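You operate a simulated robot arm through the tools that you are given. There is no shell and no other tool. Be economical: measure what you need, move in short steps, check, and stop when the job is done.

You are at the controls of a simulated two-armed robot. One attempt, no reset.

## Task
Part the belt and stand the thin white pin in the orange cup.
Fine: wind to the red mark, then shut the green clamp lever, before the pin comes out; after it wind back to white, then open the lever.

It is judged by the outcome, as a careful person would: the job done as asked, and still so three seconds after it is handed in. It fails if anything else is knocked over, pushed out of place, dropped, spilled or broken.

## Robot
Two 7-joint arms with fingered hands on one trunk that stands fixed in place. Base frame: the origin is at the foot of the trunk, x ahead of it, y to its left, z up. Units: cm, degrees, N and s.
The left shoulder is at [7, 16.6, 119.3], the right one opposite. With the tool pointing down near the work surface each hand reaches from about 46 to 96 cm from the base axis, measured 20 degrees to its own side. Payload 4.1 kg a hand.
The TCP of each hand is the grasp point between the finger pads, 3.2 cm short of the fingertips. In the tool frame z runs along the fingers and y along their closing line. The gripper opens to 10.8 cm. The gripper's body begins 3.8 cm behind the TCP. The gripper is a hand of 4 fingers: y runs from the thumb to the fingers, the wrist lies at [-1.6, -10.8, -18.6] in the tool frame, and closing takes about 1.5 s.
Orientation is that of the tool frame in the base frame, as a unit quaternion [w, x, y, z]. With the fingers straight down and the wrist toward the robot, the tool's x, y and z point along [0, 1, 0], [1, 0, 0] and [0, 0, -1] of the base frame.

## Interface
- The arms move only by the tool send_rows. It takes "left_deltas", "right_deltas" or both (then of equal length, played together; a hand with none holds still); each is one flat list of numbers, 7 for each row, row after row: the gripper command, from -1 (fully open) to 1 (shut), values between in proportion, then the shift along the tool's x, y, z in m, then the turn, a rotation vector about the tool's x, y, z in degrees. In form: [claw, x, y, z, wx, wy, wz, claw, x, y, z, wx, wy, wz, ...]. A call has 1 to 10 rows; each row is the pose to reach, as a shift and turn from the pose commanded when the call began, along the tool's axes at that moment. Rows are played at 5 a second. More than 5 cm and 8.6 degrees between two rows, or a gripper value outside its range, and nothing of the call is played. Where a pose cannot be reached the arm comes as near as it can. A force on the tool above 90 N (or 10 N above the force at the start of the call, whichever is more), or a blocked arm, ends the call early, and 0.2 s more pass. Each finger travels about 4.5 cm/s and halts on what it meets, pressing with about 26 N; the grip force reading is that of the motor and also rises with nothing between the fingers. The clock runs only during rows and for 0.2 s after the last one: add rows that repeat a pose to give the fingers time. The reply holds the time, the measured pose of the TCP, the force on the tool along the base axes, the opening and the grip force, in the units named above and with some noise, with the torque about the TCP (base axes, N m) and any sound that the robot's microphone picked up.
- Cameras (640 x 400 px; columns grow to the right, rows downward): "scene" is now at [13.9, -3.34, 144.16]; the picture's right is [-0.36, -0.93, 0.00], its down [-0.34, 0.13, -0.93] and it looks along [0.87, -0.33, -0.37] (base axes); focal length 248 px, centre (320, 200). "left" rides on the left gripper at [-6.4, -9.3, -13.1] in its tool frame; the picture's right is [-0.80, -0.28, 0.53], its down [0.55, -0.70, 0.45] and it looks along [0.25, 0.65, 0.72] (tool axes); focal length 247 px, centre (320, 200). "right" rides on the right gripper at [6.4, -9.3, -13.2] in its tool frame; the picture's right is [-0.80, 0.28, -0.53], its down [-0.55, -0.71, 0.45] and it looks along [-0.25, 0.65, 0.72] (tool axes); focal length 247 px, centre (320, 200). There is no depth. A picture from a camera that has moved, and an enlarged one, comes with that camera's place and axes in the base frame and with its lens.
- grab_frame(camera): a new picture of that camera. The clock stands still meanwhile.
- slide_trunk(by): slides the trunk up (or, below 0, down) by that many cm; the arms and the scene camera ride with it, the base frame stays. It gives what a move gives, with no picture.
- set_grasp(shape, hand): the hand has 4 fingers and takes this shape, open, in about a second: jaw (thumb against the fingers, like two jaws); tri (thumb and two fingers); tip (a fingertip pinch); poke (one finger out to press); point (the index stretched); flat (the hand flat); cup (the hand cupped); fist (a fist). The gripper value then closes the fingers along that shape, each until it touches; the sizes above hold for jaw. It gives what a move gives, with no picture.
- head_to(pan, tilt): turns the head with the scene camera to pan (to the left, within 86 degrees either way) and tilt (down, from -29 to 69), counted from straight ahead of the robot. It gives what a move gives.
- enlarge(camera, box): a new picture of the part [left, top, right, bottom] of that camera's present view, enlarged. The clock stands still meanwhile.
- job_done(): hands the job in; it is judged then, once.

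Go step by step. Nothing tells you positions but the pictures and the camera data: compare them with the known pose of the tool, close in by small moves and look again before you grip or let go. The budget is 120 turns and 78 pictures, counting those below and the enlarged ones. Unless the task says otherwise, let go and move clear before handing in, and close with one line.

The tools are called after ">>>" as name(argument=value, ...) on one line, values as JSON. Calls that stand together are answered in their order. send_rows: Moves the arms, as the interface text tells. Its arguments: {"type":"object","properties":{"left_deltas":{"type":"array"},"right_deltas":{"type":"array"}},"required":[]} The other tools are called the same way: slide_trunk (by) slides the trunk up or down; set_grasp (shape, hand) gives the hand a shape; head_to (pan, tilt) turns the head that bears the scene camera; grab_frame (camera) takes a picture; enlarge (camera, box) takes an enlarged picture of a part of a camera's view; job_done () hands the job in.

At the start:

```text
time: 0.0
left_ee_pos: [66.37, 14.97, 131.09]
left_orientation: [0.0, 0.707, 0.708, -0.001]
left_wrist_force: [-0.4, -0.1, -1.8]
left_torque: [-0.01, -0.01, 0.02]
left_gripper_width: 10.76
left_grasp_force: 0.0
left_shape: jaw
right_ee_pos: [38.88, -29.17, 137.48]
right_orientation: [0.0, 0.707, 0.707, 0.0]
right_wrist_force: [-0.5, 0.5, -0.7]
right_torque: [0.02, 0.01, -0.01]
right_gripper_width: 10.77
right_grasp_force: 0.0
right_shape: jaw
trunk travel left (down, up): [-70.0, 24.0]
head pan, tilt: [-21.0, 21.5]
```

scene: 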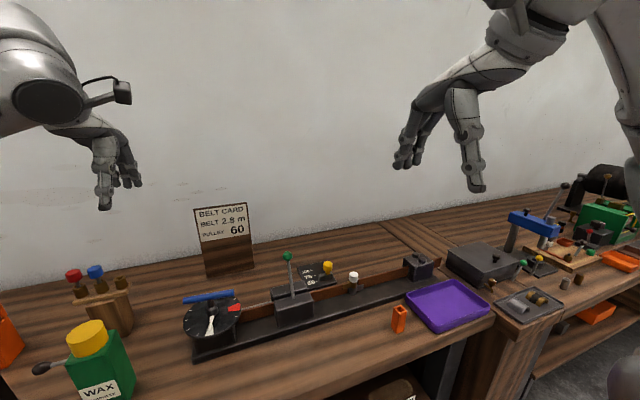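
right: 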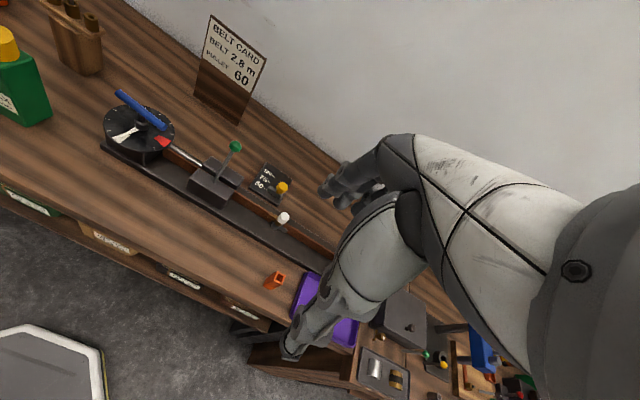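
left: 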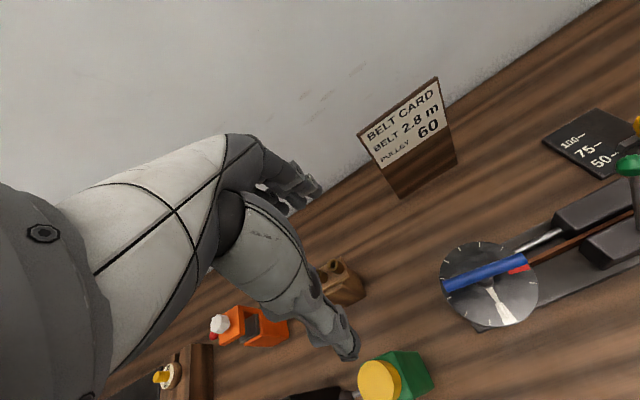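

I see a belt-tension fixture with a dial (blue bar handle, red and white marks), a green-topped lever, a white pin, an orange cup and a belt card with a slider. I'll look closer at the fixture first.

>>> enlarge(camera="scene", box=[170, 230, 330, 370])

>>> enlarge(camera="scene", box=[290, 230, 450, 350])

```text
2.86 times, centred on (250, 300) of scene
camera zoom: at [13.9, -3.34, 144.16], right [-0.36, -0.93, 0.0], down [-0.34, 0.13, -0.93], along [0.87, -0.33, -0.37], focal length 709 px, centre (520, -86)
```

zoom: 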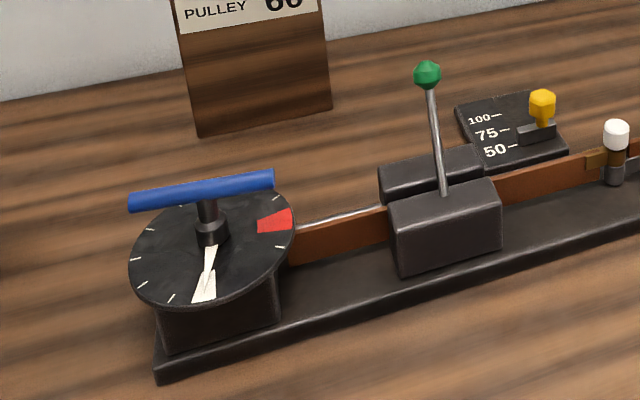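

```text
3.33 times, centred on (370, 290) of scene
camera zoom: at [13.9, -3.34, 144.16], right [-0.36, -0.93, 0.0], down [-0.34, 0.13, -0.93], along [0.87, -0.33, -0.37], focal length 827 px, centre (153, -100)
```

zoom: 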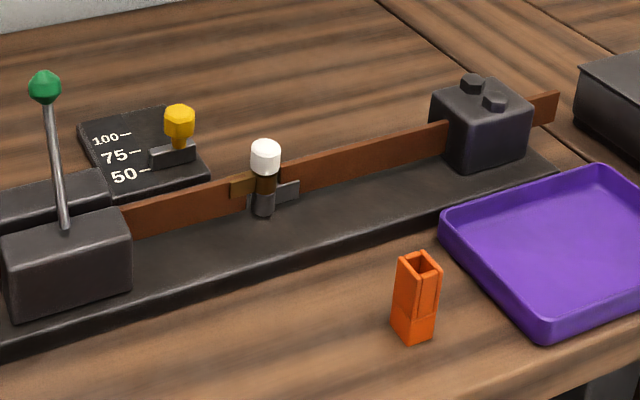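

The dial hub is at about (65, 4.6, 96.6), the lever ball about (69.5, -15, 105.7), and the pin top about (64.6, -33, 98.2). I need finer views of the dial, lever and pin joint.

>>> enlarge(camera="left", box=[420, 90, 640, 350])

>>> enlarge(camera="right", box=[180, 120, 340, 300])

>>> enlarge(camera="right", box=[90, 70, 250, 190])

```text
1.54 times, centred on (530, 220) of left
camera zoom: at [57.1, 8.53, 144.24], right [-0.28, -0.8, -0.53], down [-0.71, 0.55, -0.45], along [0.65, 0.25, -0.72], focal length 380 px, centre (-3, 169)
```

zoom: 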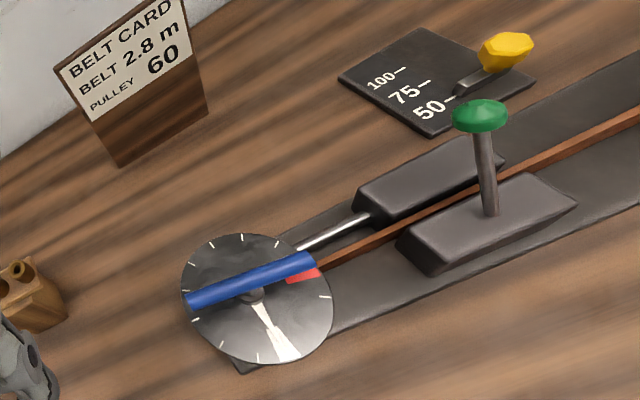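

```text
2.22 times, centred on (260, 210) of right
camera zoom: at [29.52, -22.89, 150.51], right [0.28, -0.8, 0.53], down [-0.71, -0.55, -0.45], along [0.65, -0.25, -0.72], focal length 549 px, centre (453, 178)
```

zoom: 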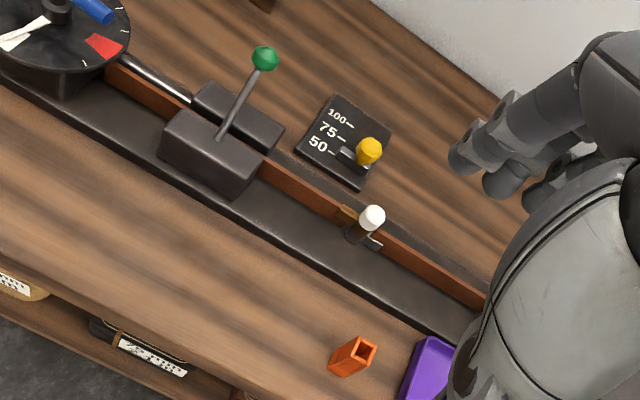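

```text
3.33 times, centred on (170, 130) of right
camera zoom: at [29.52, -22.89, 150.51], right [0.28, -0.8, 0.53], down [-0.71, -0.55, -0.45], along [0.65, -0.25, -0.72], focal length 823 px, centre (820, 433)
```

zoom: 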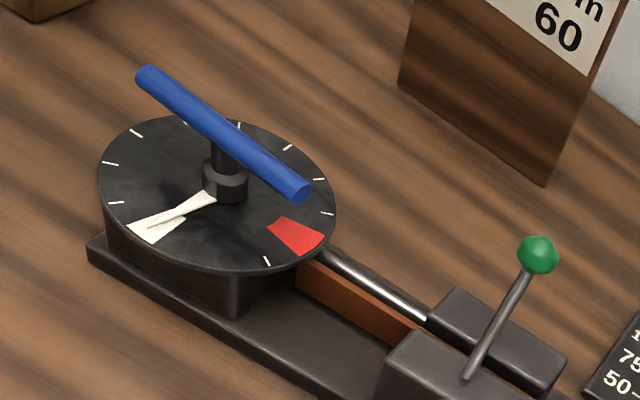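

The T-bar is centred near (66, 4.5, 102), about 10° off the y axis, with the pointer on white. Winding to red is about 97° counter-clockwise, which suits the right hand. I'll move the left hand aside and bring the right hand over the bar, staying high.

>>> send_rows(left_deltas=[-1, 0.025, 0, 0, 0, 0, 0, -1, 0.05, 0, 0, 0, 0, 0, -1, 0.075, 0, 0, 0, 0, 0, -1, 0.1, 0, 0, 0, 0, 0, -1, 0.125, 0, 0, 0, 0, 0, -1, 0.15, 0, 0, 0, 0, 0, -1, 0.175, 0, 0, 0, 0, 0, -1, 0.2, 0, 0, 0, 0, 0, -1, 0.225, 0, 0, 0, 0, 0, -1, 0.25, 0, 0, 0, 0, 0], right_deltas=[-1, 0.034, 0.027, 0, 0, 0, 1, -1, 0.067, 0.054, 0, 0, 0, 2, -1, 0.101, 0.081, 0, 0, 0, 3, -1, 0.135, 0.108, 0, 0, 0, 4, -1, 0.168, 0.135, 0, 0, 0, 5, -1, 0.202, 0.162, 0.01, 0, 0, 6, -1, 0.236, 0.19, 0.02, 0, 0, 7, -1, 0.27, 0.217, 0.03, 0, 0, 8, -1, 0.303, 0.244, 0.04, 0, 0, 9, -1, 0.337, 0.271, 0.05, 0, 0, 10])

```text
time: 2.2
left_ee_pos: [66.16, 40.32, 130.8]
left_orientation: [0.001, 0.707, 0.707, -0.002]
left_wrist_force: [0.0, 0.3, 0.0]
left_torque: [-0.03, -0.03, 0.0]
left_gripper_width: 10.77
left_grasp_force: 0.0
left_shape: jaw
right_ee_pos: [65.91, 4.86, 132.23]
right_orientation: [0.0, 0.766, 0.643, -0.001]
right_wrist_force: [0.2, 0.4, 0.3]
right_torque: [-0.01, 0.01, 0.0]
right_gripper_width: 10.79
right_grasp_force: 0.0
right_shape: jaw
trunk travel left (down, up): [-70.0, 24.0]
head pan, tilt: [-21.0, 21.5]
```

The right hand is over the bar with the closing line square to it. I'll come down to z≈113 and look.

>>> send_rows(right_deltas=[-1, 0, 0, 0.048, 0, 0, 0, -1, 0, 0, 0.096, 0, 0, 0, -1, 0, 0, 0.144, 0, 0, 0, -1, 0, 0, 0.19, 0, 0, 0])

>>> grab_frame(camera="right")

>>> enlarge(camera="scene", box=[130, 180, 330, 370])

```text
time: 3.2
left_ee_pos: [66.19, 40.02, 130.97]
left_orientation: [-0.001, 0.707, 0.707, -0.001]
left_wrist_force: [0.8, -0.4, 0.4]
left_torque: [0.03, 0.0, 0.01]
left_gripper_width: 10.77
left_grasp_force: 0.0
left_shape: jaw
right_ee_pos: [66.13, 4.33, 113.19]
right_orientation: [0.0, 0.766, 0.643, 0.0]
right_wrist_force: [0.4, 0.1, 0.1]
right_torque: [-0.04, 0.0, 0.03]
right_gripper_width: 10.77
right_grasp_force: 0.0
right_shape: jaw
trunk travel left (down, up): [-70.0, 24.0]
head pan, tilt: [-21.0, 21.5]
```

```text
69 pictures are left
camera right: at [57.98, 12.23, 126.32], right [0.14, -0.83, 0.53], down [-0.79, -0.42, -0.45], along [0.6, -0.36, -0.72], focal length 247 px, centre (320, 200)
```

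right: 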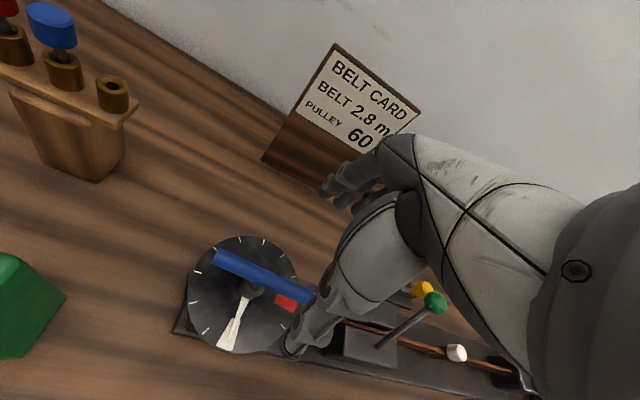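

```text
2.11 times, centred on (230, 275) of scene
camera zoom: at [14.06, -3.32, 144.15], right [-0.36, -0.93, 0.0], down [-0.34, 0.13, -0.93], along [0.87, -0.33, -0.37], focal length 522 px, centre (510, 42)
```

zoom: 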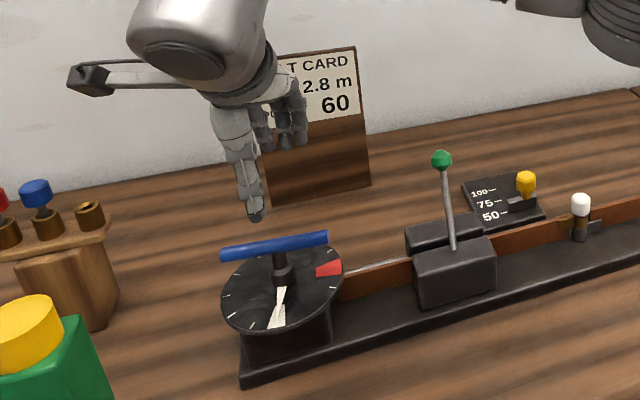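

The hand is aligned with the thumb on the near side and the fingers on the far side of the bar. I'll go down so the TCP is at bar height.

>>> send_rows(right_deltas=[-1, 0, 0, 0.04, 0, 0, 0, -1, 0, -0.003, 0.08, 0, 0, 0, -1, 0, -0.003, 0.1, 0, 0, 0, -1, 0, -0.003, 0.11, 0, 0, 0])

>>> enlarge(camera="scene", box=[130, 210, 330, 370])

>>> enlarge(camera="left", box=[440, 150, 640, 350])

```text
time: 4.2
left_ee_pos: [66.09, 39.99, 131.04]
left_orientation: [-0.001, 0.706, 0.708, 0.0]
left_wrist_force: [1.1, -0.3, -0.4]
left_torque: [-0.01, -0.01, -0.01]
left_gripper_width: 10.77
left_grasp_force: 0.1
left_shape: jaw
right_ee_pos: [65.6, 4.44, 102.41]
right_orientation: [0.0, 0.766, 0.643, 0.0]
right_wrist_force: [1.8, -0.5, 0.6]
right_torque: [0.04, 0.04, 0.0]
right_gripper_width: 10.77
right_grasp_force: 0.1
right_shape: jaw
trunk travel left (down, up): [-70.0, 24.0]
head pan, tilt: [-21.0, 21.5]
```

```text
2.50 times, centred on (230, 290) of scene
camera zoom: at [13.95, -3.32, 144.15], right [-0.36, -0.93, 0.0], down [-0.34, 0.13, -0.93], along [0.87, -0.33, -0.37], focal length 620 px, centre (545, -25)
```

zoom: 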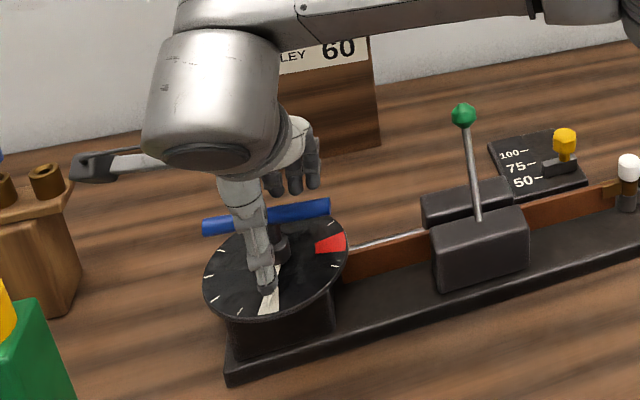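

```text
2.00 times, centred on (540, 250) of left
camera zoom: at [56.98, 33.51, 144.14], right [-0.28, -0.8, -0.53], down [-0.71, 0.55, -0.45], along [0.65, 0.25, -0.72], focal length 494 px, centre (-120, 100)
```

zoom: 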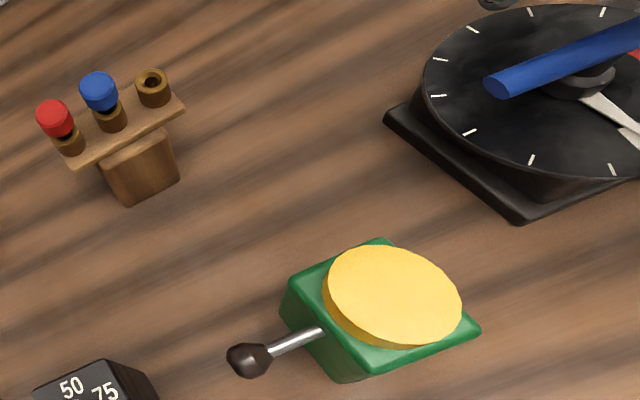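

Thumb and fingers straddle the bar. I'll close on it.

>>> send_rows(right_deltas=[0, 0, 0, 0, 0, 0, 0, 0.5, 0, 0, 0, 0, 0, 0, 1, 0, 0, 0, 0, 0, 0, 1, 0, 0, 0, 0, 0, 0, 1, 0, 0, 0, 0, 0, 0, 1, 0, 0, 0, 0, 0, 0, 1, 0, 0, 0, 0, 0, 0, 1, 0, 0, 0, 0, 0, 0])

>>> enlarge(camera="scene", box=[130, 210, 330, 370])

```text
time: 6.0
left_ee_pos: [66.19, 39.92, 130.94]
left_orientation: [-0.001, 0.707, 0.708, 0.0]
left_wrist_force: [0.0, -0.2, -0.2]
left_torque: [0.0, 0.01, 0.01]
left_gripper_width: 10.76
left_grasp_force: 0.1
left_shape: jaw
right_ee_pos: [65.66, 4.3, 102.2]
right_orientation: [-0.001, 0.766, 0.643, -0.002]
right_wrist_force: [-2.6, -0.8, -8.8]
right_torque: [0.01, 0.03, 0.08]
right_gripper_width: 0.0
right_grasp_force: 25.7
right_shape: jaw
trunk travel left (down, up): [-70.0, 24.0]
head pan, tilt: [-21.0, 21.5]
```

```text
2.50 times, centred on (230, 290) of scene
camera zoom: at [13.99, -3.32, 144.13], right [-0.36, -0.93, 0.0], down [-0.34, 0.13, -0.93], along [0.87, -0.33, -0.37], focal length 620 px, centre (545, -25)
```

zoom: 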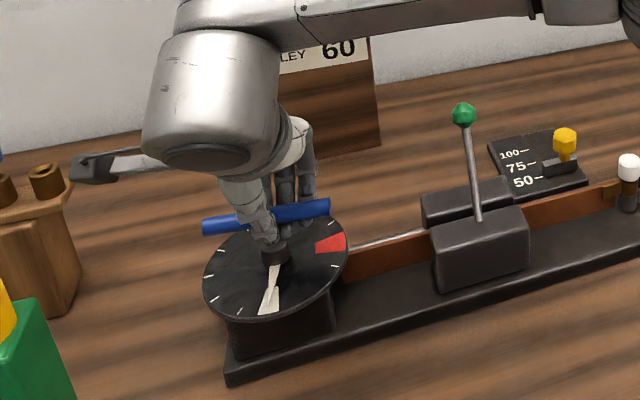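

The fingers have wrapped around the bar. I'll turn about 24° counter-clockwise as a test and check the pointer.

>>> send_rows(right_deltas=[1, 0, 0, 0, 0, 0, -6, 1, 0, 0, 0, 0, 0, -12, 1, 0, 0, 0, 0, 0, -18, 1, 0, 0, 0, 0, 0, -24])

>>> enlarge(camera="scene", box=[130, 210, 330, 370])

```text
time: 7.0
left_ee_pos: [66.2, 39.77, 131.05]
left_orientation: [-0.001, 0.707, 0.707, 0.0]
left_wrist_force: [-0.4, 0.4, -0.9]
left_torque: [0.03, 0.0, -0.01]
left_gripper_width: 10.78
left_grasp_force: 0.0
left_shape: jaw
right_ee_pos: [65.85, 4.41, 102.32]
right_orientation: [-0.001, 0.616, 0.788, -0.002]
right_wrist_force: [-4.4, -8.9, -16.9]
right_torque: [-0.09, 0.11, -0.51]
right_gripper_width: 0.0
right_grasp_force: 25.9
right_shape: jaw
trunk travel left (down, up): [-70.0, 24.0]
head pan, tilt: [-21.0, 21.5]
```

```text
2.50 times, centred on (230, 290) of scene
camera zoom: at [14.07, -3.5, 144.13], right [-0.36, -0.93, 0.0], down [-0.34, 0.13, -0.93], along [0.87, -0.33, -0.37], focal length 620 px, centre (545, -25)
```

zoom: 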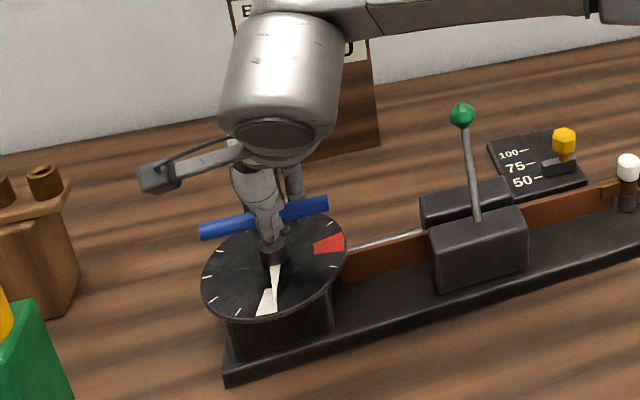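

The bar is turning, lagging behind the hand, and the pointer has begun moving toward red. I'll continue in small turns.

>>> send_rows(right_deltas=[1, 0, 0, 0, 0, 0, -6, 1, 0, 0, 0, 0, 0, -12, 1, 0, 0, 0, 0, 0, -18, 1, 0, 0, 0, 0, 0, -24, 1, 0, 0, 0, 0, 0, -30])

>>> enlarge(camera="scene", box=[130, 210, 330, 370])

```text
time: 8.2
left_ee_pos: [66.27, 39.78, 131.18]
left_orientation: [-0.001, 0.707, 0.707, -0.001]
left_wrist_force: [0.2, 0.0, 0.9]
left_torque: [-0.01, -0.02, -0.01]
left_gripper_width: 10.78
left_grasp_force: 0.1
left_shape: jaw
right_ee_pos: [65.64, 4.3, 102.29]
right_orientation: [-0.002, 0.391, 0.921, 0.0]
right_wrist_force: [-10.7, -9.5, -22.5]
right_torque: [0.07, 0.15, -2.6]
right_gripper_width: 0.2
right_grasp_force: 25.9
right_shape: jaw
trunk travel left (down, up): [-70.0, 24.0]
head pan, tilt: [-21.0, 21.5]
```

```text
2.50 times, centred on (230, 290) of scene
camera zoom: at [14.01, -3.52, 144.13], right [-0.36, -0.93, 0.0], down [-0.34, 0.13, -0.93], along [0.87, -0.33, -0.37], focal length 620 px, centre (545, -25)
```

zoom: 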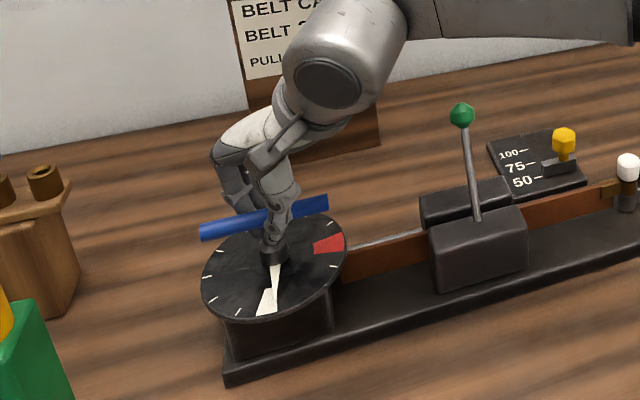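

The bar stopped after about 5° while the hand kept turning and the torque rose to 2.6 N·m, so this direction may be against a stop. I'll turn back and try the other way gently.

>>> send_rows(right_deltas=[1, 0, 0, 0, 0, 0, 7, 1, 0, 0, 0, 0, 0, 14, 1, 0, 0, 0, 0, 0, 21, 1, 0, 0, 0, 0, 0, 28, 1, 0, 0, 0, 0, 0, 35, 1, 0, 0, 0, 0, 0, 42, 1, 0, 0, 0, 0, 0, 49, 1, 0, 0, 0, 0, 0, 56, 1, 0, 0, 0, 0, 0, 63, 1, 0, 0, 0, 0, 0, 70])

>>> enlarge(camera="scene", box=[130, 210, 330, 370])

```text
time: 10.4
left_ee_pos: [66.33, 40.11, 131.04]
left_orientation: [0.0, 0.706, 0.708, -0.002]
left_wrist_force: [-0.1, 0.4, -0.6]
left_torque: [-0.01, -0.02, 0.02]
left_gripper_width: 10.77
left_grasp_force: 0.0
left_shape: jaw
right_ee_pos: [65.76, 4.56, 102.37]
right_orientation: [-0.001, 0.849, 0.529, -0.001]
right_wrist_force: [-6.9, -2.5, -21.1]
right_torque: [-0.03, 0.11, 0.14]
right_gripper_width: 0.03
right_grasp_force: 25.7
right_shape: jaw
trunk travel left (down, up): [-70.0, 24.0]
head pan, tilt: [-21.0, 21.5]
```

```text
2.50 times, centred on (230, 290) of scene
camera zoom: at [14.09, -3.27, 144.13], right [-0.36, -0.93, 0.0], down [-0.34, 0.13, -0.93], along [0.87, -0.33, -0.37], focal length 620 px, centre (545, -25)
```

zoom: 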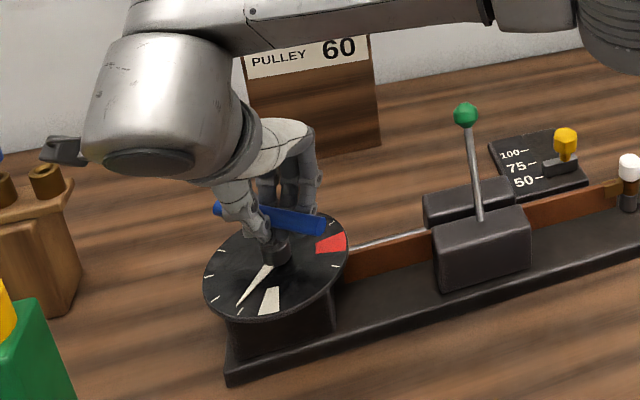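

Clockwise turns freely and the pointer has moved a full tick past white, so red is reached clockwise (about 265° in all). I'll continue turning and see how far this wrist goes.

>>> send_rows(right_deltas=[1, 0, 0, 0, 0, 0, 7, 1, 0, 0, 0, 0, 0, 14, 1, 0, 0, 0, 0, 0, 21, 1, 0, 0, 0, 0, 0, 28, 1, 0, 0, 0, 0, 0, 35, 1, 0, 0, 0, 0, 0, 42, 1, 0, 0, 0, 0, 0, 49, 1, 0, 0, 0, 0, 0, 56])

>>> enlarge(camera="scene", box=[130, 210, 330, 370])

```text
time: 12.2
left_ee_pos: [66.44, 40.14, 130.85]
left_orientation: [-0.001, 0.707, 0.707, -0.002]
left_wrist_force: [-0.5, -1.1, 0.4]
left_torque: [-0.01, 0.0, -0.01]
left_gripper_width: 10.76
left_grasp_force: 0.0
left_shape: jaw
right_ee_pos: [65.99, 4.8, 102.42]
right_orientation: [0.001, 0.998, 0.07, 0.0]
right_wrist_force: [1.7, 8.2, -22.5]
right_torque: [0.14, 0.0, 0.13]
right_gripper_width: 0.02
right_grasp_force: 25.8
right_shape: jaw
trunk travel left (down, up): [-70.0, 24.0]
head pan, tilt: [-21.0, 21.5]
```

```text
2.50 times, centred on (230, 290) of scene
camera zoom: at [14.27, -3.11, 144.12], right [-0.36, -0.93, 0.0], down [-0.34, 0.13, -0.93], along [0.87, -0.33, -0.37], focal length 620 px, centre (545, -25)
```

zoom: 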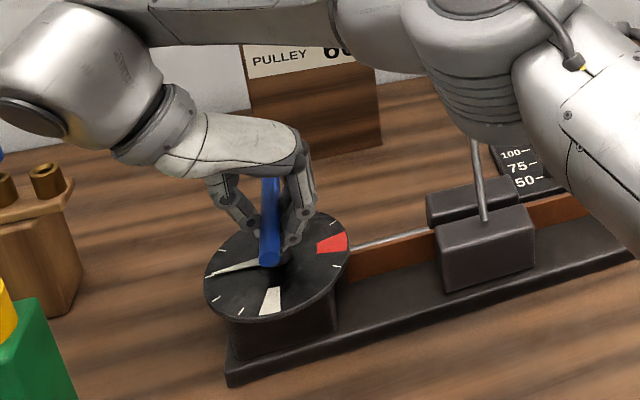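

The arm handles it; the pointer is now about 80° round toward +y. I'll go on another 35°.

>>> send_rows(right_deltas=[1, 0, 0, 0, 0, 0, 7, 1, 0, 0, 0, 0, 0, 14, 1, 0, 0, 0, 0, 0, 21, 1, 0, 0, 0, 0, 0, 28, 1, 0, 0, 0, 0, 0, 35])

>>> grab_frame(camera="scene")

```text
time: 13.4
left_ee_pos: [66.42, 40.04, 130.8]
left_orientation: [-0.001, 0.708, 0.707, -0.002]
left_wrist_force: [0.0, 0.1, 0.1]
left_torque: [-0.01, 0.02, 0.02]
left_gripper_width: 10.76
left_grasp_force: 0.0
left_shape: jaw
right_ee_pos: [65.9, 4.69, 102.26]
right_orientation: [0.0, 0.973, -0.233, -0.001]
right_wrist_force: [9.0, 8.2, -13.3]
right_torque: [0.12, -0.18, 0.18]
right_gripper_width: 0.06
right_grasp_force: 25.7
right_shape: jaw
trunk travel left (down, up): [-70.0, 24.0]
head pan, tilt: [-21.0, 21.5]
```

```text
60 pictures are left
camera scene: at [14.29, -3.13, 144.12], right [-0.36, -0.93, 0.0], down [-0.34, 0.13, -0.93], along [0.87, -0.33, -0.37], focal length 248 px, centre (320, 200)
```

scene: 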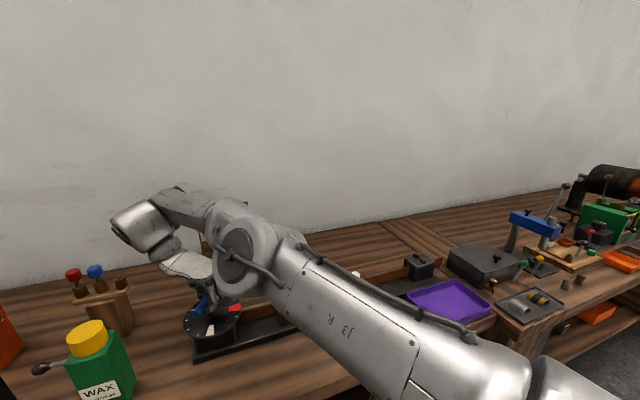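

The right arm's elbow has swung low in front of the bench; I'll check with the left camera that it isn't near the lever.

>>> grab_frame(camera="left")

>>> grab_frame(camera="right")

```text
59 pictures are left
camera left: at [57.32, 33.7, 143.94], right [-0.28, -0.8, -0.53], down [-0.71, 0.55, -0.45], along [0.65, 0.25, -0.72], focal length 247 px, centre (320, 200)
```

left: 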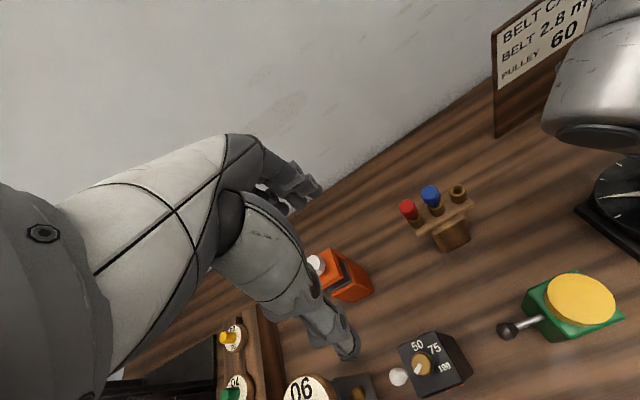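

```text
58 pictures are left
camera right: at [75.8, 9.96, 115.32], right [-0.84, 0.11, 0.53], down [-0.17, 0.88, -0.45], along [-0.52, -0.47, -0.72], focal length 247 px, centre (320, 200)
```

right: 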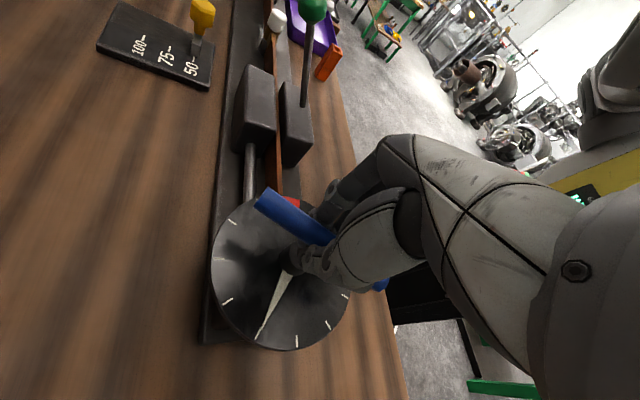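

The lever and pin are clear of the arm. I'll release the bar, lift straight up, and then rotate the hand back 180° for a second grip.

>>> send_rows(right_deltas=[0, 0, 0, 0, 0, 0, 0, -1, 0, 0, 0, 0, 0, 0, -1, 0, 0, 0, 0, 0, 0, -1, 0, 0, 0, 0, 0, 0, -1, 0, 0, 0, 0, 0, 0, -1, 0, 0, 0, 0, 0, 0, -1, 0, 0, 0, 0, 0, 0, -1, 0, 0, -0.03, 0, 0, 0, -1, 0, 0, -0.06, 0, 0, 0, -1, 0, 0, -0.1, 0, 0, 0])

>>> grab_frame(camera="right")

```text
time: 15.6
left_ee_pos: [65.97, 39.97, 131.16]
left_orientation: [0.001, 0.706, 0.708, 0.0]
left_wrist_force: [-0.9, 0.3, -0.1]
left_torque: [-0.02, 0.01, 0.0]
left_gripper_width: 10.75
left_grasp_force: 0.0
left_shape: jaw
right_ee_pos: [64.61, 4.05, 112.26]
right_orientation: [-0.001, 0.973, -0.233, 0.002]
right_wrist_force: [-0.3, 0.8, 0.2]
right_torque: [-0.01, -0.01, -0.01]
right_gripper_width: 10.75
right_grasp_force: 0.1
right_shape: jaw
right hand out of reach, approached as far as the arm can: row 10
trunk travel left (down, up): [-70.0, 24.0]
head pan, tilt: [-21.0, 21.5]
```

```text
57 pictures are left
camera right: at [74.41, 9.27, 125.31], right [-0.84, 0.11, 0.53], down [-0.17, 0.88, -0.45], along [-0.51, -0.46, -0.72], focal length 247 px, centre (320, 200)
```

right: 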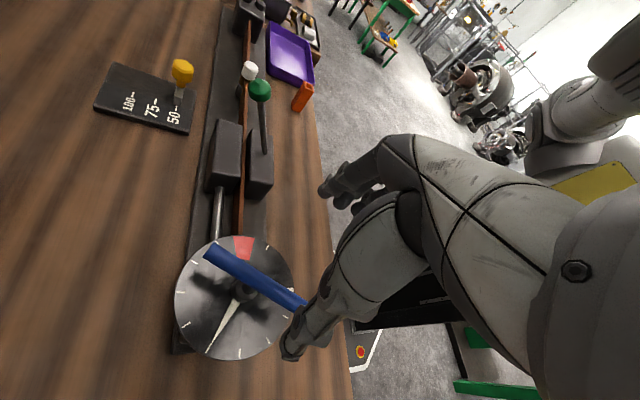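

The bar holds its position. I'm rotating the open hand back counter-clockwise above it.

>>> send_rows(right_deltas=[-1, 0, 0, 0, 0, 0, -7, -1, 0, 0, 0, 0, 0, -14, -1, 0, 0, 0, 0, 0, -21, -1, 0, 0, 0, 0, 0, -28, -1, 0, 0, 0, 0, 0, -35, -1, 0, 0, 0, 0, 0, -42, -1, 0, 0, 0, 0, 0, -49, -1, 0, 0, 0, 0, 0, -56, -1, 0, 0, 0, 0, 0, -63, -1, 0, 0, 0, 0, 0, -70])

>>> send_rows(right_deltas=[-1, 0, 0, 0, 0, 0, -7, -1, 0, 0, 0, 0, 0, -14, -1, 0, 0, 0, 0, 0, -21, -1, 0, 0, 0, 0, 0, -28, -1, 0, 0, 0, 0, 0, -35, -1, 0, 0, 0, 0, 0, -42, -1, 0, 0, 0, 0, 0, -49, -1, 0, 0, 0, 0, 0, -56, -1, 0, 0, 0, 0, 0, -63, -1, 0, 0, 0, 0, 0, -70])

>>> send_rows(right_deltas=[-1, 0, 0, 0, 0, 0, -7, -1, 0, 0, 0, 0, 0, -14, -1, 0, 0, 0, 0, 0, -21, -1, 0, 0, 0, 0, 0, -28, -1, 0, 0, 0, 0, 0, -35, -1, 0, 0, 0, 0, 0, -40])

>>> grab_frame(camera="right")

>>> grab_frame(camera="scene")

```text
time: 17.8
left_ee_pos: [65.98, 39.91, 130.99]
left_orientation: [0.0, 0.706, 0.708, 0.0]
left_wrist_force: [0.2, 0.2, 0.6]
left_torque: [0.02, 0.0, 0.02]
left_gripper_width: 10.72
left_grasp_force: 0.0
left_shape: jaw
right_ee_pos: [64.85, 3.98, 112.32]
right_orientation: [0.0, 0.93, 0.367, 0.0]
right_wrist_force: [-0.4, -0.1, -0.6]
right_torque: [0.0, 0.06, 0.0]
right_gripper_width: 10.8
right_grasp_force: 0.1
right_shape: jaw
trunk travel left (down, up): [-70.0, 24.0]
head pan, tilt: [-21.0, 21.5]
```

```text
time: 20.0
left_ee_pos: [66.16, 39.84, 131.0]
left_orientation: [-0.001, 0.706, 0.708, -0.001]
left_wrist_force: [-0.6, -0.1, 1.2]
left_torque: [0.03, 0.01, 0.0]
left_gripper_width: 10.76
left_grasp_force: 0.0
left_shape: jaw
right_ee_pos: [64.94, 4.13, 112.21]
right_orientation: [-0.001, 0.551, 0.835, 0.001]
right_wrist_force: [0.1, 0.4, 0.3]
right_torque: [0.01, -0.01, -0.03]
right_gripper_width: 10.77
right_grasp_force: 0.0
right_shape: jaw
trunk travel left (down, up): [-70.0, 24.0]
head pan, tilt: [-21.0, 21.5]
```

```text
time: 21.4
left_ee_pos: [66.03, 39.9, 130.98]
left_orientation: [-0.001, 0.706, 0.708, -0.001]
left_wrist_force: [-0.1, 0.3, -0.1]
left_torque: [0.03, -0.03, -0.01]
left_gripper_width: 10.78
left_grasp_force: 0.1
left_shape: jaw
right_ee_pos: [64.89, 3.99, 112.2]
right_orientation: [0.0, 0.333, 0.943, 0.0]
right_wrist_force: [0.2, 0.6, -0.7]
right_torque: [-0.01, 0.03, 0.01]
right_gripper_width: 10.75
right_grasp_force: 0.0
right_shape: jaw
right hand out of reach, approached as far as the arm can: row 5, 6
trunk travel left (down, up): [-70.0, 24.0]
head pan, tilt: [-21.0, 21.5]
```

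```text
56 pictures are left
camera right: at [53.97, 0.74, 125.3], right [0.8, -0.28, 0.53], down [-0.02, -0.89, -0.45], along [0.6, 0.35, -0.72], focal length 247 px, centre (320, 200)
```

right: 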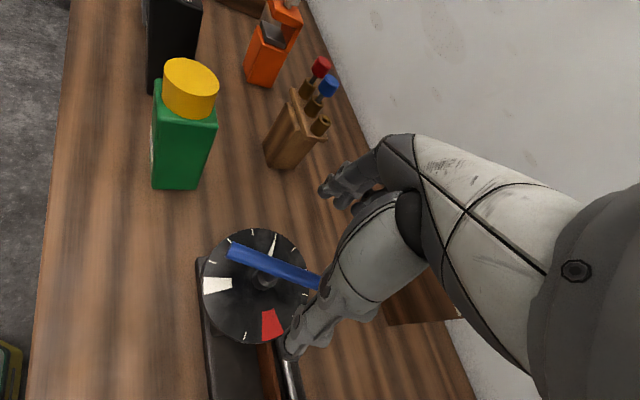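

```text
55 pictures are left
camera scene: at [13.91, -3.32, 144.16], right [-0.36, -0.93, 0.0], down [-0.34, 0.13, -0.93], along [0.87, -0.33, -0.37], focal length 248 px, centre (320, 200)
```

scene: 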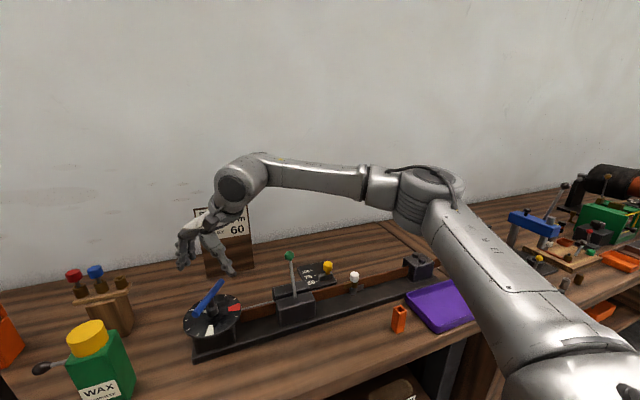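

The wrist is at its limit about 10° short of the ideal angle, which is close enough to grip. I'll centre over the hub and go down.

>>> send_rows(right_deltas=[-1, -0.003, 0.009, 0.02, 0, 0, 0, -1, -0.003, 0.009, 0.06, 0, 0, 0, -1, -0.003, 0.009, 0.09, 0, 0, 0, -1, -0.003, 0.009, 0.099, 0, 0, 0])

>>> enlarge(camera="scene", box=[130, 210, 330, 370])

>>> enlarge(camera="right", box=[160, 200, 360, 400])

```text
time: 22.4
left_ee_pos: [66.11, 39.96, 130.93]
left_orientation: [-0.002, 0.707, 0.708, 0.0]
left_wrist_force: [0.0, -0.4, 0.3]
left_torque: [0.02, 0.05, 0.0]
left_gripper_width: 10.77
left_grasp_force: 0.1
left_shape: jaw
right_ee_pos: [65.65, 4.64, 102.35]
right_orientation: [0.0, 0.334, 0.943, 0.001]
right_wrist_force: [0.0, -0.3, 0.2]
right_torque: [0.0, 0.01, -0.01]
right_gripper_width: 10.79
right_grasp_force: 0.1
right_shape: jaw
trunk travel left (down, up): [-70.0, 24.0]
head pan, tilt: [-21.0, 21.5]
```

```text
2.50 times, centred on (230, 290) of scene
camera zoom: at [13.92, -3.3, 144.16], right [-0.36, -0.93, 0.0], down [-0.34, 0.13, -0.93], along [0.87, -0.33, -0.37], focal length 620 px, centre (545, -25)
```

zoom: 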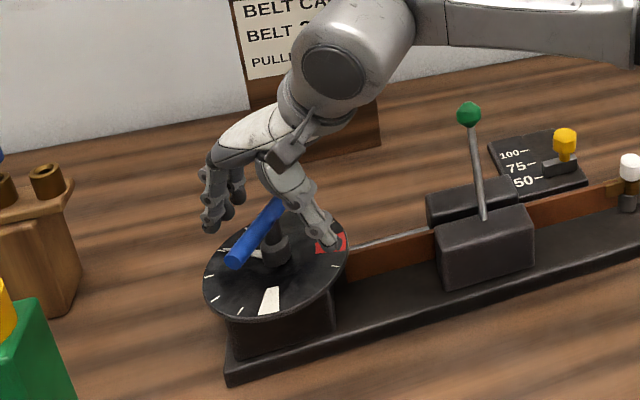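

```text
2.00 times, centred on (260, 300) of right
camera zoom: at [54.76, 1.39, 115.32], right [0.8, -0.28, 0.53], down [-0.02, -0.89, -0.45], along [0.6, 0.35, -0.72], focal length 494 px, centre (440, 0)
```

zoom: 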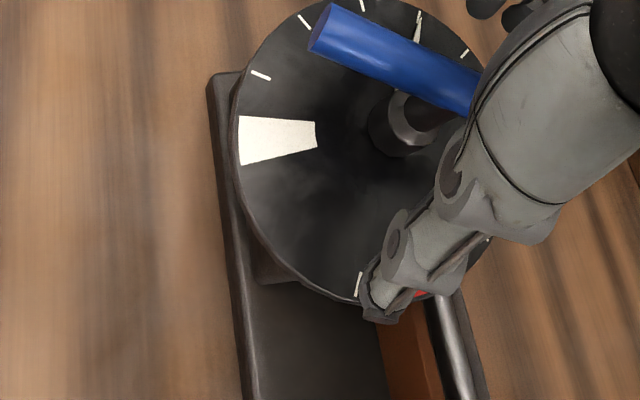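

Well straddled, thumb on one side and fingers on the other. I'll close and turn clockwise.

>>> send_rows(right_deltas=[0, 0, 0, 0, 0, 0, 0, 0.5, 0, 0, 0, 0, 0, 0, 1, 0, 0, 0, 0, 0, 0, 1, 0, 0, 0, 0, 0, 0, 1, 0, 0, 0, 0, 0, 0, 1, 0, 0, 0, 0, 0, 0, 1, 0, 0, 0, 0, 0, 0, 1, 0, 0, 0, 0, 0, 0])

>>> send_rows(right_deltas=[1, 0, 0, 0, 0, 0, 7, 1, 0, 0, 0, 0, 0, 14, 1, 0, 0, 0, 0, 0, 21, 1, 0, 0, 0, 0, 0, 28, 1, 0, 0, 0, 0, 0, 35, 1, 0, 0, 0, 0, 0, 42, 1, 0, 0, 0, 0, 0, 49, 1, 0, 0, 0, 0, 0, 56, 1, 0, 0, 0, 0, 0, 63, 1, 0, 0, 0, 0, 0, 70])

>>> enlarge(camera="scene", box=[130, 210, 330, 370])

```text
time: 24.2
left_ee_pos: [66.04, 40.0, 130.91]
left_orientation: [0.0, 0.707, 0.708, -0.001]
left_wrist_force: [-0.1, 0.3, -0.6]
left_torque: [-0.01, 0.04, 0.01]
left_gripper_width: 10.78
left_grasp_force: 0.0
left_shape: jaw
right_ee_pos: [65.63, 4.52, 102.19]
right_orientation: [-0.001, 0.334, 0.942, -0.002]
right_wrist_force: [-1.6, -0.5, -6.9]
right_torque: [0.04, 0.02, 0.09]
right_gripper_width: 0.0
right_grasp_force: 25.4
right_shape: jaw
trunk travel left (down, up): [-70.0, 24.0]
head pan, tilt: [-21.0, 21.5]
```

```text
time: 26.4
left_ee_pos: [66.39, 40.05, 130.83]
left_orientation: [-0.001, 0.707, 0.707, -0.002]
left_wrist_force: [-0.8, -0.1, 0.1]
left_torque: [0.02, 0.0, 0.0]
left_gripper_width: 10.74
left_grasp_force: 0.1
left_shape: jaw
right_ee_pos: [65.87, 4.77, 102.24]
right_orientation: [0.0, 0.815, 0.58, -0.001]
right_wrist_force: [2.4, 11.1, -14.5]
right_torque: [0.15, -0.03, 0.16]
right_gripper_width: 0.0
right_grasp_force: 25.6
right_shape: jaw
trunk travel left (down, up): [-70.0, 24.0]
head pan, tilt: [-21.0, 21.5]
```

```text
2.50 times, centred on (230, 290) of scene
camera zoom: at [14.16, -3.03, 144.13], right [-0.36, -0.93, 0.0], down [-0.34, 0.13, -0.93], along [0.87, -0.33, -0.37], focal length 620 px, centre (545, -25)
```

zoom: 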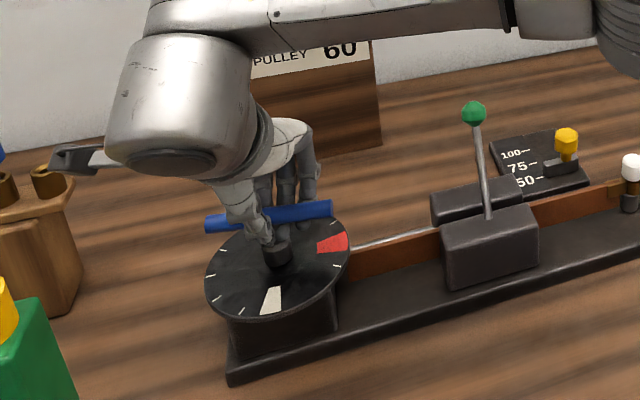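

About 180° in all, with roughly 83° left to red. I'll turn 63° more and then check with the camera.

>>> send_rows(right_deltas=[1, 0, 0, 0, 0, 0, 7, 1, 0, 0, 0, 0, 0, 14, 1, 0, 0, 0, 0, 0, 21, 1, 0, 0, 0, 0, 0, 28, 1, 0, 0, 0, 0, 0, 35, 1, 0, 0, 0, 0, 0, 42, 1, 0, 0, 0, 0, 0, 49, 1, 0, 0, 0, 0, 0, 56, 1, 0, 0, 0, 0, 0, 63])

>>> enlarge(camera="scene", box=[130, 210, 330, 370])

>>> enlarge(camera="right", box=[160, 150, 400, 400])

```text
time: 28.4
left_ee_pos: [66.43, 39.94, 130.83]
left_orientation: [-0.001, 0.707, 0.707, -0.001]
left_wrist_force: [0.9, 0.7, -0.1]
left_torque: [0.01, -0.02, -0.01]
left_gripper_width: 10.77
left_grasp_force: 0.0
left_shape: jaw
right_ee_pos: [65.98, 4.65, 102.13]
right_orientation: [0.0, 0.998, 0.069, -0.001]
right_wrist_force: [15.7, 9.2, -6.5]
right_torque: [0.12, -0.2, 0.15]
right_gripper_width: 0.0
right_grasp_force: 25.3
right_shape: jaw
trunk travel left (down, up): [-70.0, 24.0]
head pan, tilt: [-21.0, 21.5]
```

```text
2.50 times, centred on (230, 290) of scene
camera zoom: at [14.32, -3.12, 144.12], right [-0.36, -0.93, 0.0], down [-0.35, 0.13, -0.93], along [0.87, -0.33, -0.37], focal length 620 px, centre (545, -25)
```

zoom: 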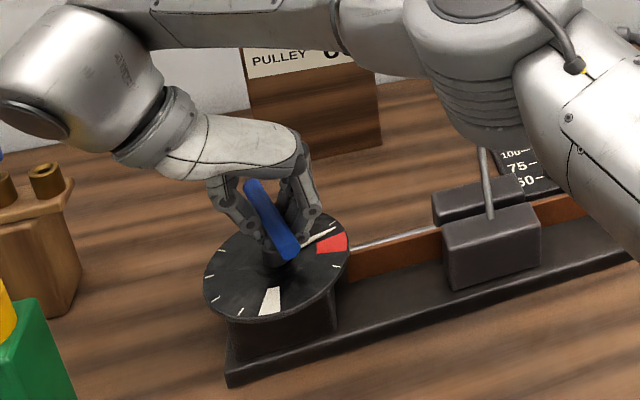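

```text
1.60 times, centred on (280, 275) of right
camera zoom: at [70.99, 14.69, 115.11], right [-0.75, -0.39, 0.53], down [-0.64, 0.62, -0.45], along [-0.16, -0.68, -0.72], focal length 395 px, centre (384, 80)
```

zoom: 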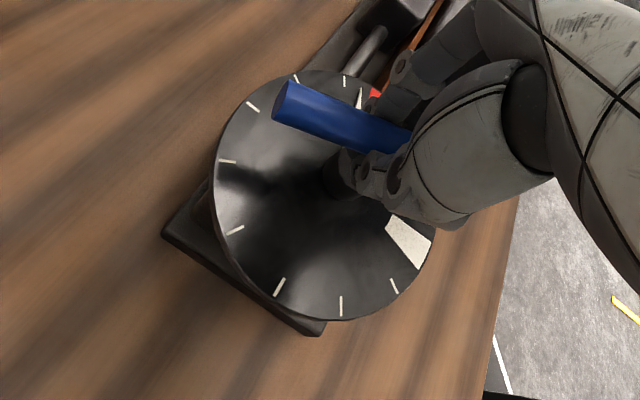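

The pointer is at the near edge of the red wedge, about 16–18° short of its centre. I'll turn that much more.

>>> send_rows(right_deltas=[1, 0, 0, 0, 0, 0, 6, 1, 0, 0, 0, 0, 0, 12, 1, 0, 0, 0, 0, 0, 16, 1, 0, 0, 0, 0, 0, 16])

>>> enlarge(camera="scene", box=[170, 250, 270, 350])

```text
time: 29.4
left_ee_pos: [66.5, 40.14, 130.83]
left_orientation: [-0.001, 0.707, 0.707, -0.001]
left_wrist_force: [0.9, -0.1, 0.3]
left_torque: [0.0, -0.02, 0.01]
left_gripper_width: 10.74
left_grasp_force: 0.1
left_shape: jaw
right_ee_pos: [65.98, 4.58, 102.03]
right_orientation: [0.0, 0.998, -0.07, -0.002]
right_wrist_force: [12.2, 8.1, -9.1]
right_torque: [0.04, -0.16, 0.18]
right_gripper_width: 0.03
right_grasp_force: 26.0
right_shape: jaw
trunk travel left (down, up): [-70.0, 24.0]
head pan, tilt: [-21.0, 21.5]
```

```text
4.00 times, centred on (220, 300) of scene
camera zoom: at [14.29, -3.15, 144.12], right [-0.36, -0.93, 0.0], down [-0.35, 0.13, -0.93], along [0.87, -0.33, -0.37], focal length 993 px, centre (720, -200)
```

zoom: 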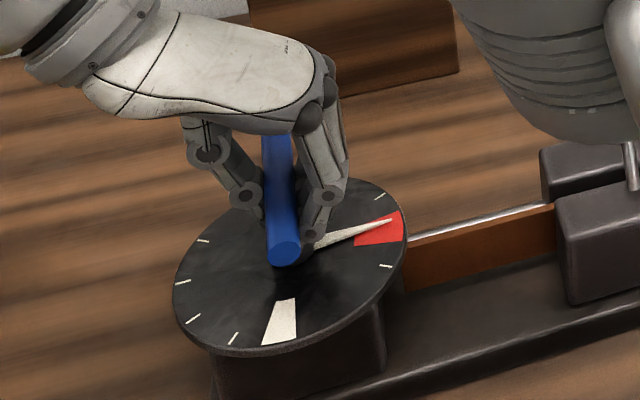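

The pointer is inside red but off-centre; a further 6° will centre it. Then I'll release.

>>> send_rows(right_deltas=[1, 0, 0, 0, 0, 0, 3, 1, 0, 0, 0, 0, 0, 6, 1, 0, 0, 0, 0, 0, 6])

>>> send_rows(right_deltas=[0, 0, 0, 0, 0, 0, 0, -1, 0, 0, 0, 0, 0, 0, -1, 0, 0, 0, 0, 0, 0, -1, 0, 0, 0, 0, 0, 0, -1, 0, 0, 0, 0, 0, 0, -1, 0, 0, 0, 0, 0, 0, -1, 0, 0, 0, 0, 0, 0, -1, 0, 0, -0.03, 0, 0, 0, -1, 0, 0, -0.06, 0, 0, 0, -1, 0, 0, -0.1, 0, 0, 0])

>>> enlarge(camera="scene", box=[170, 250, 270, 350])

```text
time: 30.2
left_ee_pos: [66.41, 40.01, 130.67]
left_orientation: [0.0, 0.706, 0.708, -0.002]
left_wrist_force: [0.4, -1.1, 0.1]
left_torque: [0.02, 0.0, 0.04]
left_gripper_width: 10.78
left_grasp_force: 0.1
left_shape: jaw
right_ee_pos: [65.93, 4.65, 102.13]
right_orientation: [0.0, 0.992, -0.122, -0.002]
right_wrist_force: [13.2, 6.3, -9.3]
right_torque: [0.01, -0.21, 0.14]
right_gripper_width: 0.01
right_grasp_force: 25.8
right_shape: jaw
trunk travel left (down, up): [-70.0, 24.0]
head pan, tilt: [-21.0, 21.5]
```

```text
time: 32.4
left_ee_pos: [65.92, 39.97, 131.08]
left_orientation: [0.001, 0.707, 0.708, 0.0]
left_wrist_force: [-0.5, 0.6, -0.8]
left_torque: [-0.02, -0.06, -0.02]
left_gripper_width: 10.77
left_grasp_force: 0.1
left_shape: jaw
right_ee_pos: [65.57, 4.46, 112.39]
right_orientation: [-0.001, 0.993, -0.122, 0.0]
right_wrist_force: [-0.3, 0.7, -0.1]
right_torque: [0.02, -0.01, 0.01]
right_gripper_width: 10.77
right_grasp_force: 0.0
right_shape: jaw
trunk travel left (down, up): [-70.0, 24.0]
head pan, tilt: [-21.0, 21.5]
```

```text
4.00 times, centred on (220, 300) of scene
camera zoom: at [13.75, -3.29, 144.17], right [-0.36, -0.93, 0.0], down [-0.34, 0.13, -0.93], along [0.87, -0.33, -0.37], focal length 993 px, centre (720, -200)
```

zoom: 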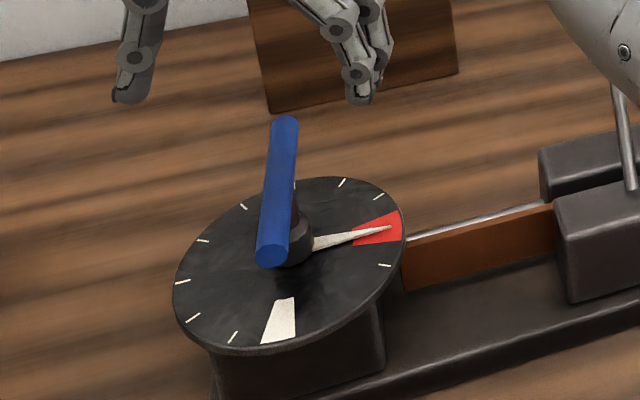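

The pointer rests in the centre of red. I'll unwind the hand to its natural orientation and lift, then look at the lever.

>>> send_rows(right_deltas=[-1, 0, 0, 0, 0, 0, -7, -1, 0, 0, 0, 0, 0, -14, -1, 0, 0, 0, 0, 0, -21, -1, 0, 0, 0, 0, 0, -28, -1, 0, 0, 0, 0, 0, -35, -1, 0, 0, 0, 0, 0, -42, -1, 0, 0, 0, 0, 0, -49, -1, 0, 0, 0, 0, 0, -56, -1, 0, 0, 0, 0, 0, -63, -1, 0, 0, 0, 0, 0, -70])

>>> send_rows(right_deltas=[-1, 0, 0, -0.02, 0, 0, -7, -1, 0, 0, -0.06, 0, 0, -14, -1, 0, 0, -0.1, 0, 0, -21, -1, 0, 0, -0.14, 0, 0, -28, -1, 0, 0, -0.16, 0, 0, -34])

>>> grab_frame(camera="right")

>>> enlarge(camera="scene", box=[240, 230, 380, 340])

```text
time: 34.6
left_ee_pos: [66.07, 39.91, 131.03]
left_orientation: [-0.001, 0.706, 0.708, -0.001]
left_wrist_force: [0.3, 0.0, 0.7]
left_torque: [0.04, -0.01, -0.01]
left_gripper_width: 10.78
left_grasp_force: 0.0
left_shape: jaw
right_ee_pos: [65.73, 4.5, 112.37]
right_orientation: [0.0, 0.882, 0.471, 0.0]
right_wrist_force: [-0.4, 0.0, -1.0]
right_torque: [0.01, 0.0, 0.02]
right_gripper_width: 10.78
right_grasp_force: 0.0
right_shape: jaw
trunk travel left (down, up): [-70.0, 24.0]
head pan, tilt: [-21.0, 21.5]
```

```text
time: 35.8
left_ee_pos: [66.15, 40.09, 131.0]
left_orientation: [0.0, 0.706, 0.708, -0.001]
left_wrist_force: [0.2, -0.6, 0.9]
left_torque: [0.01, -0.02, 0.01]
left_gripper_width: 10.76
left_grasp_force: 0.0
left_shape: jaw
right_ee_pos: [65.77, 4.52, 128.41]
right_orientation: [0.0, 0.706, 0.708, 0.0]
right_wrist_force: [-0.6, 0.4, -0.4]
right_torque: [-0.01, 0.02, -0.01]
right_gripper_width: 10.76
right_grasp_force: 0.0
right_shape: jaw
trunk travel left (down, up): [-70.0, 24.0]
head pan, tilt: [-21.0, 21.5]
```

```text
47 pictures are left
camera right: at [56.42, 10.77, 141.4], right [0.28, -0.8, 0.53], down [-0.7, -0.55, -0.45], along [0.65, -0.25, -0.72], focal length 247 px, centre (320, 200)
```

right: 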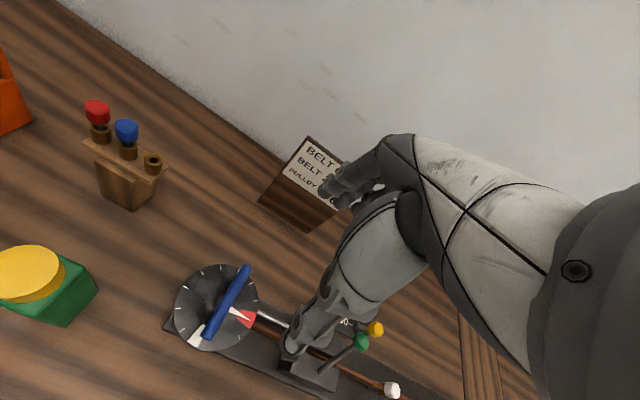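

```text
3.64 times, centred on (310, 285) of scene
camera zoom: at [13.91, -3.36, 144.15], right [-0.36, -0.93, 0.0], down [-0.34, 0.13, -0.93], along [0.87, -0.33, -0.37], focal length 902 px, centre (356, -109)
```

zoom: 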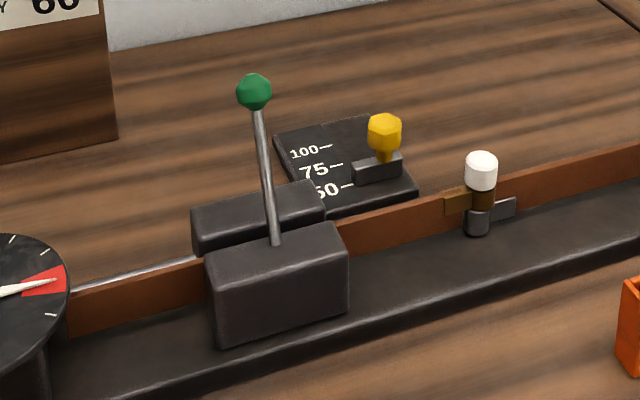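

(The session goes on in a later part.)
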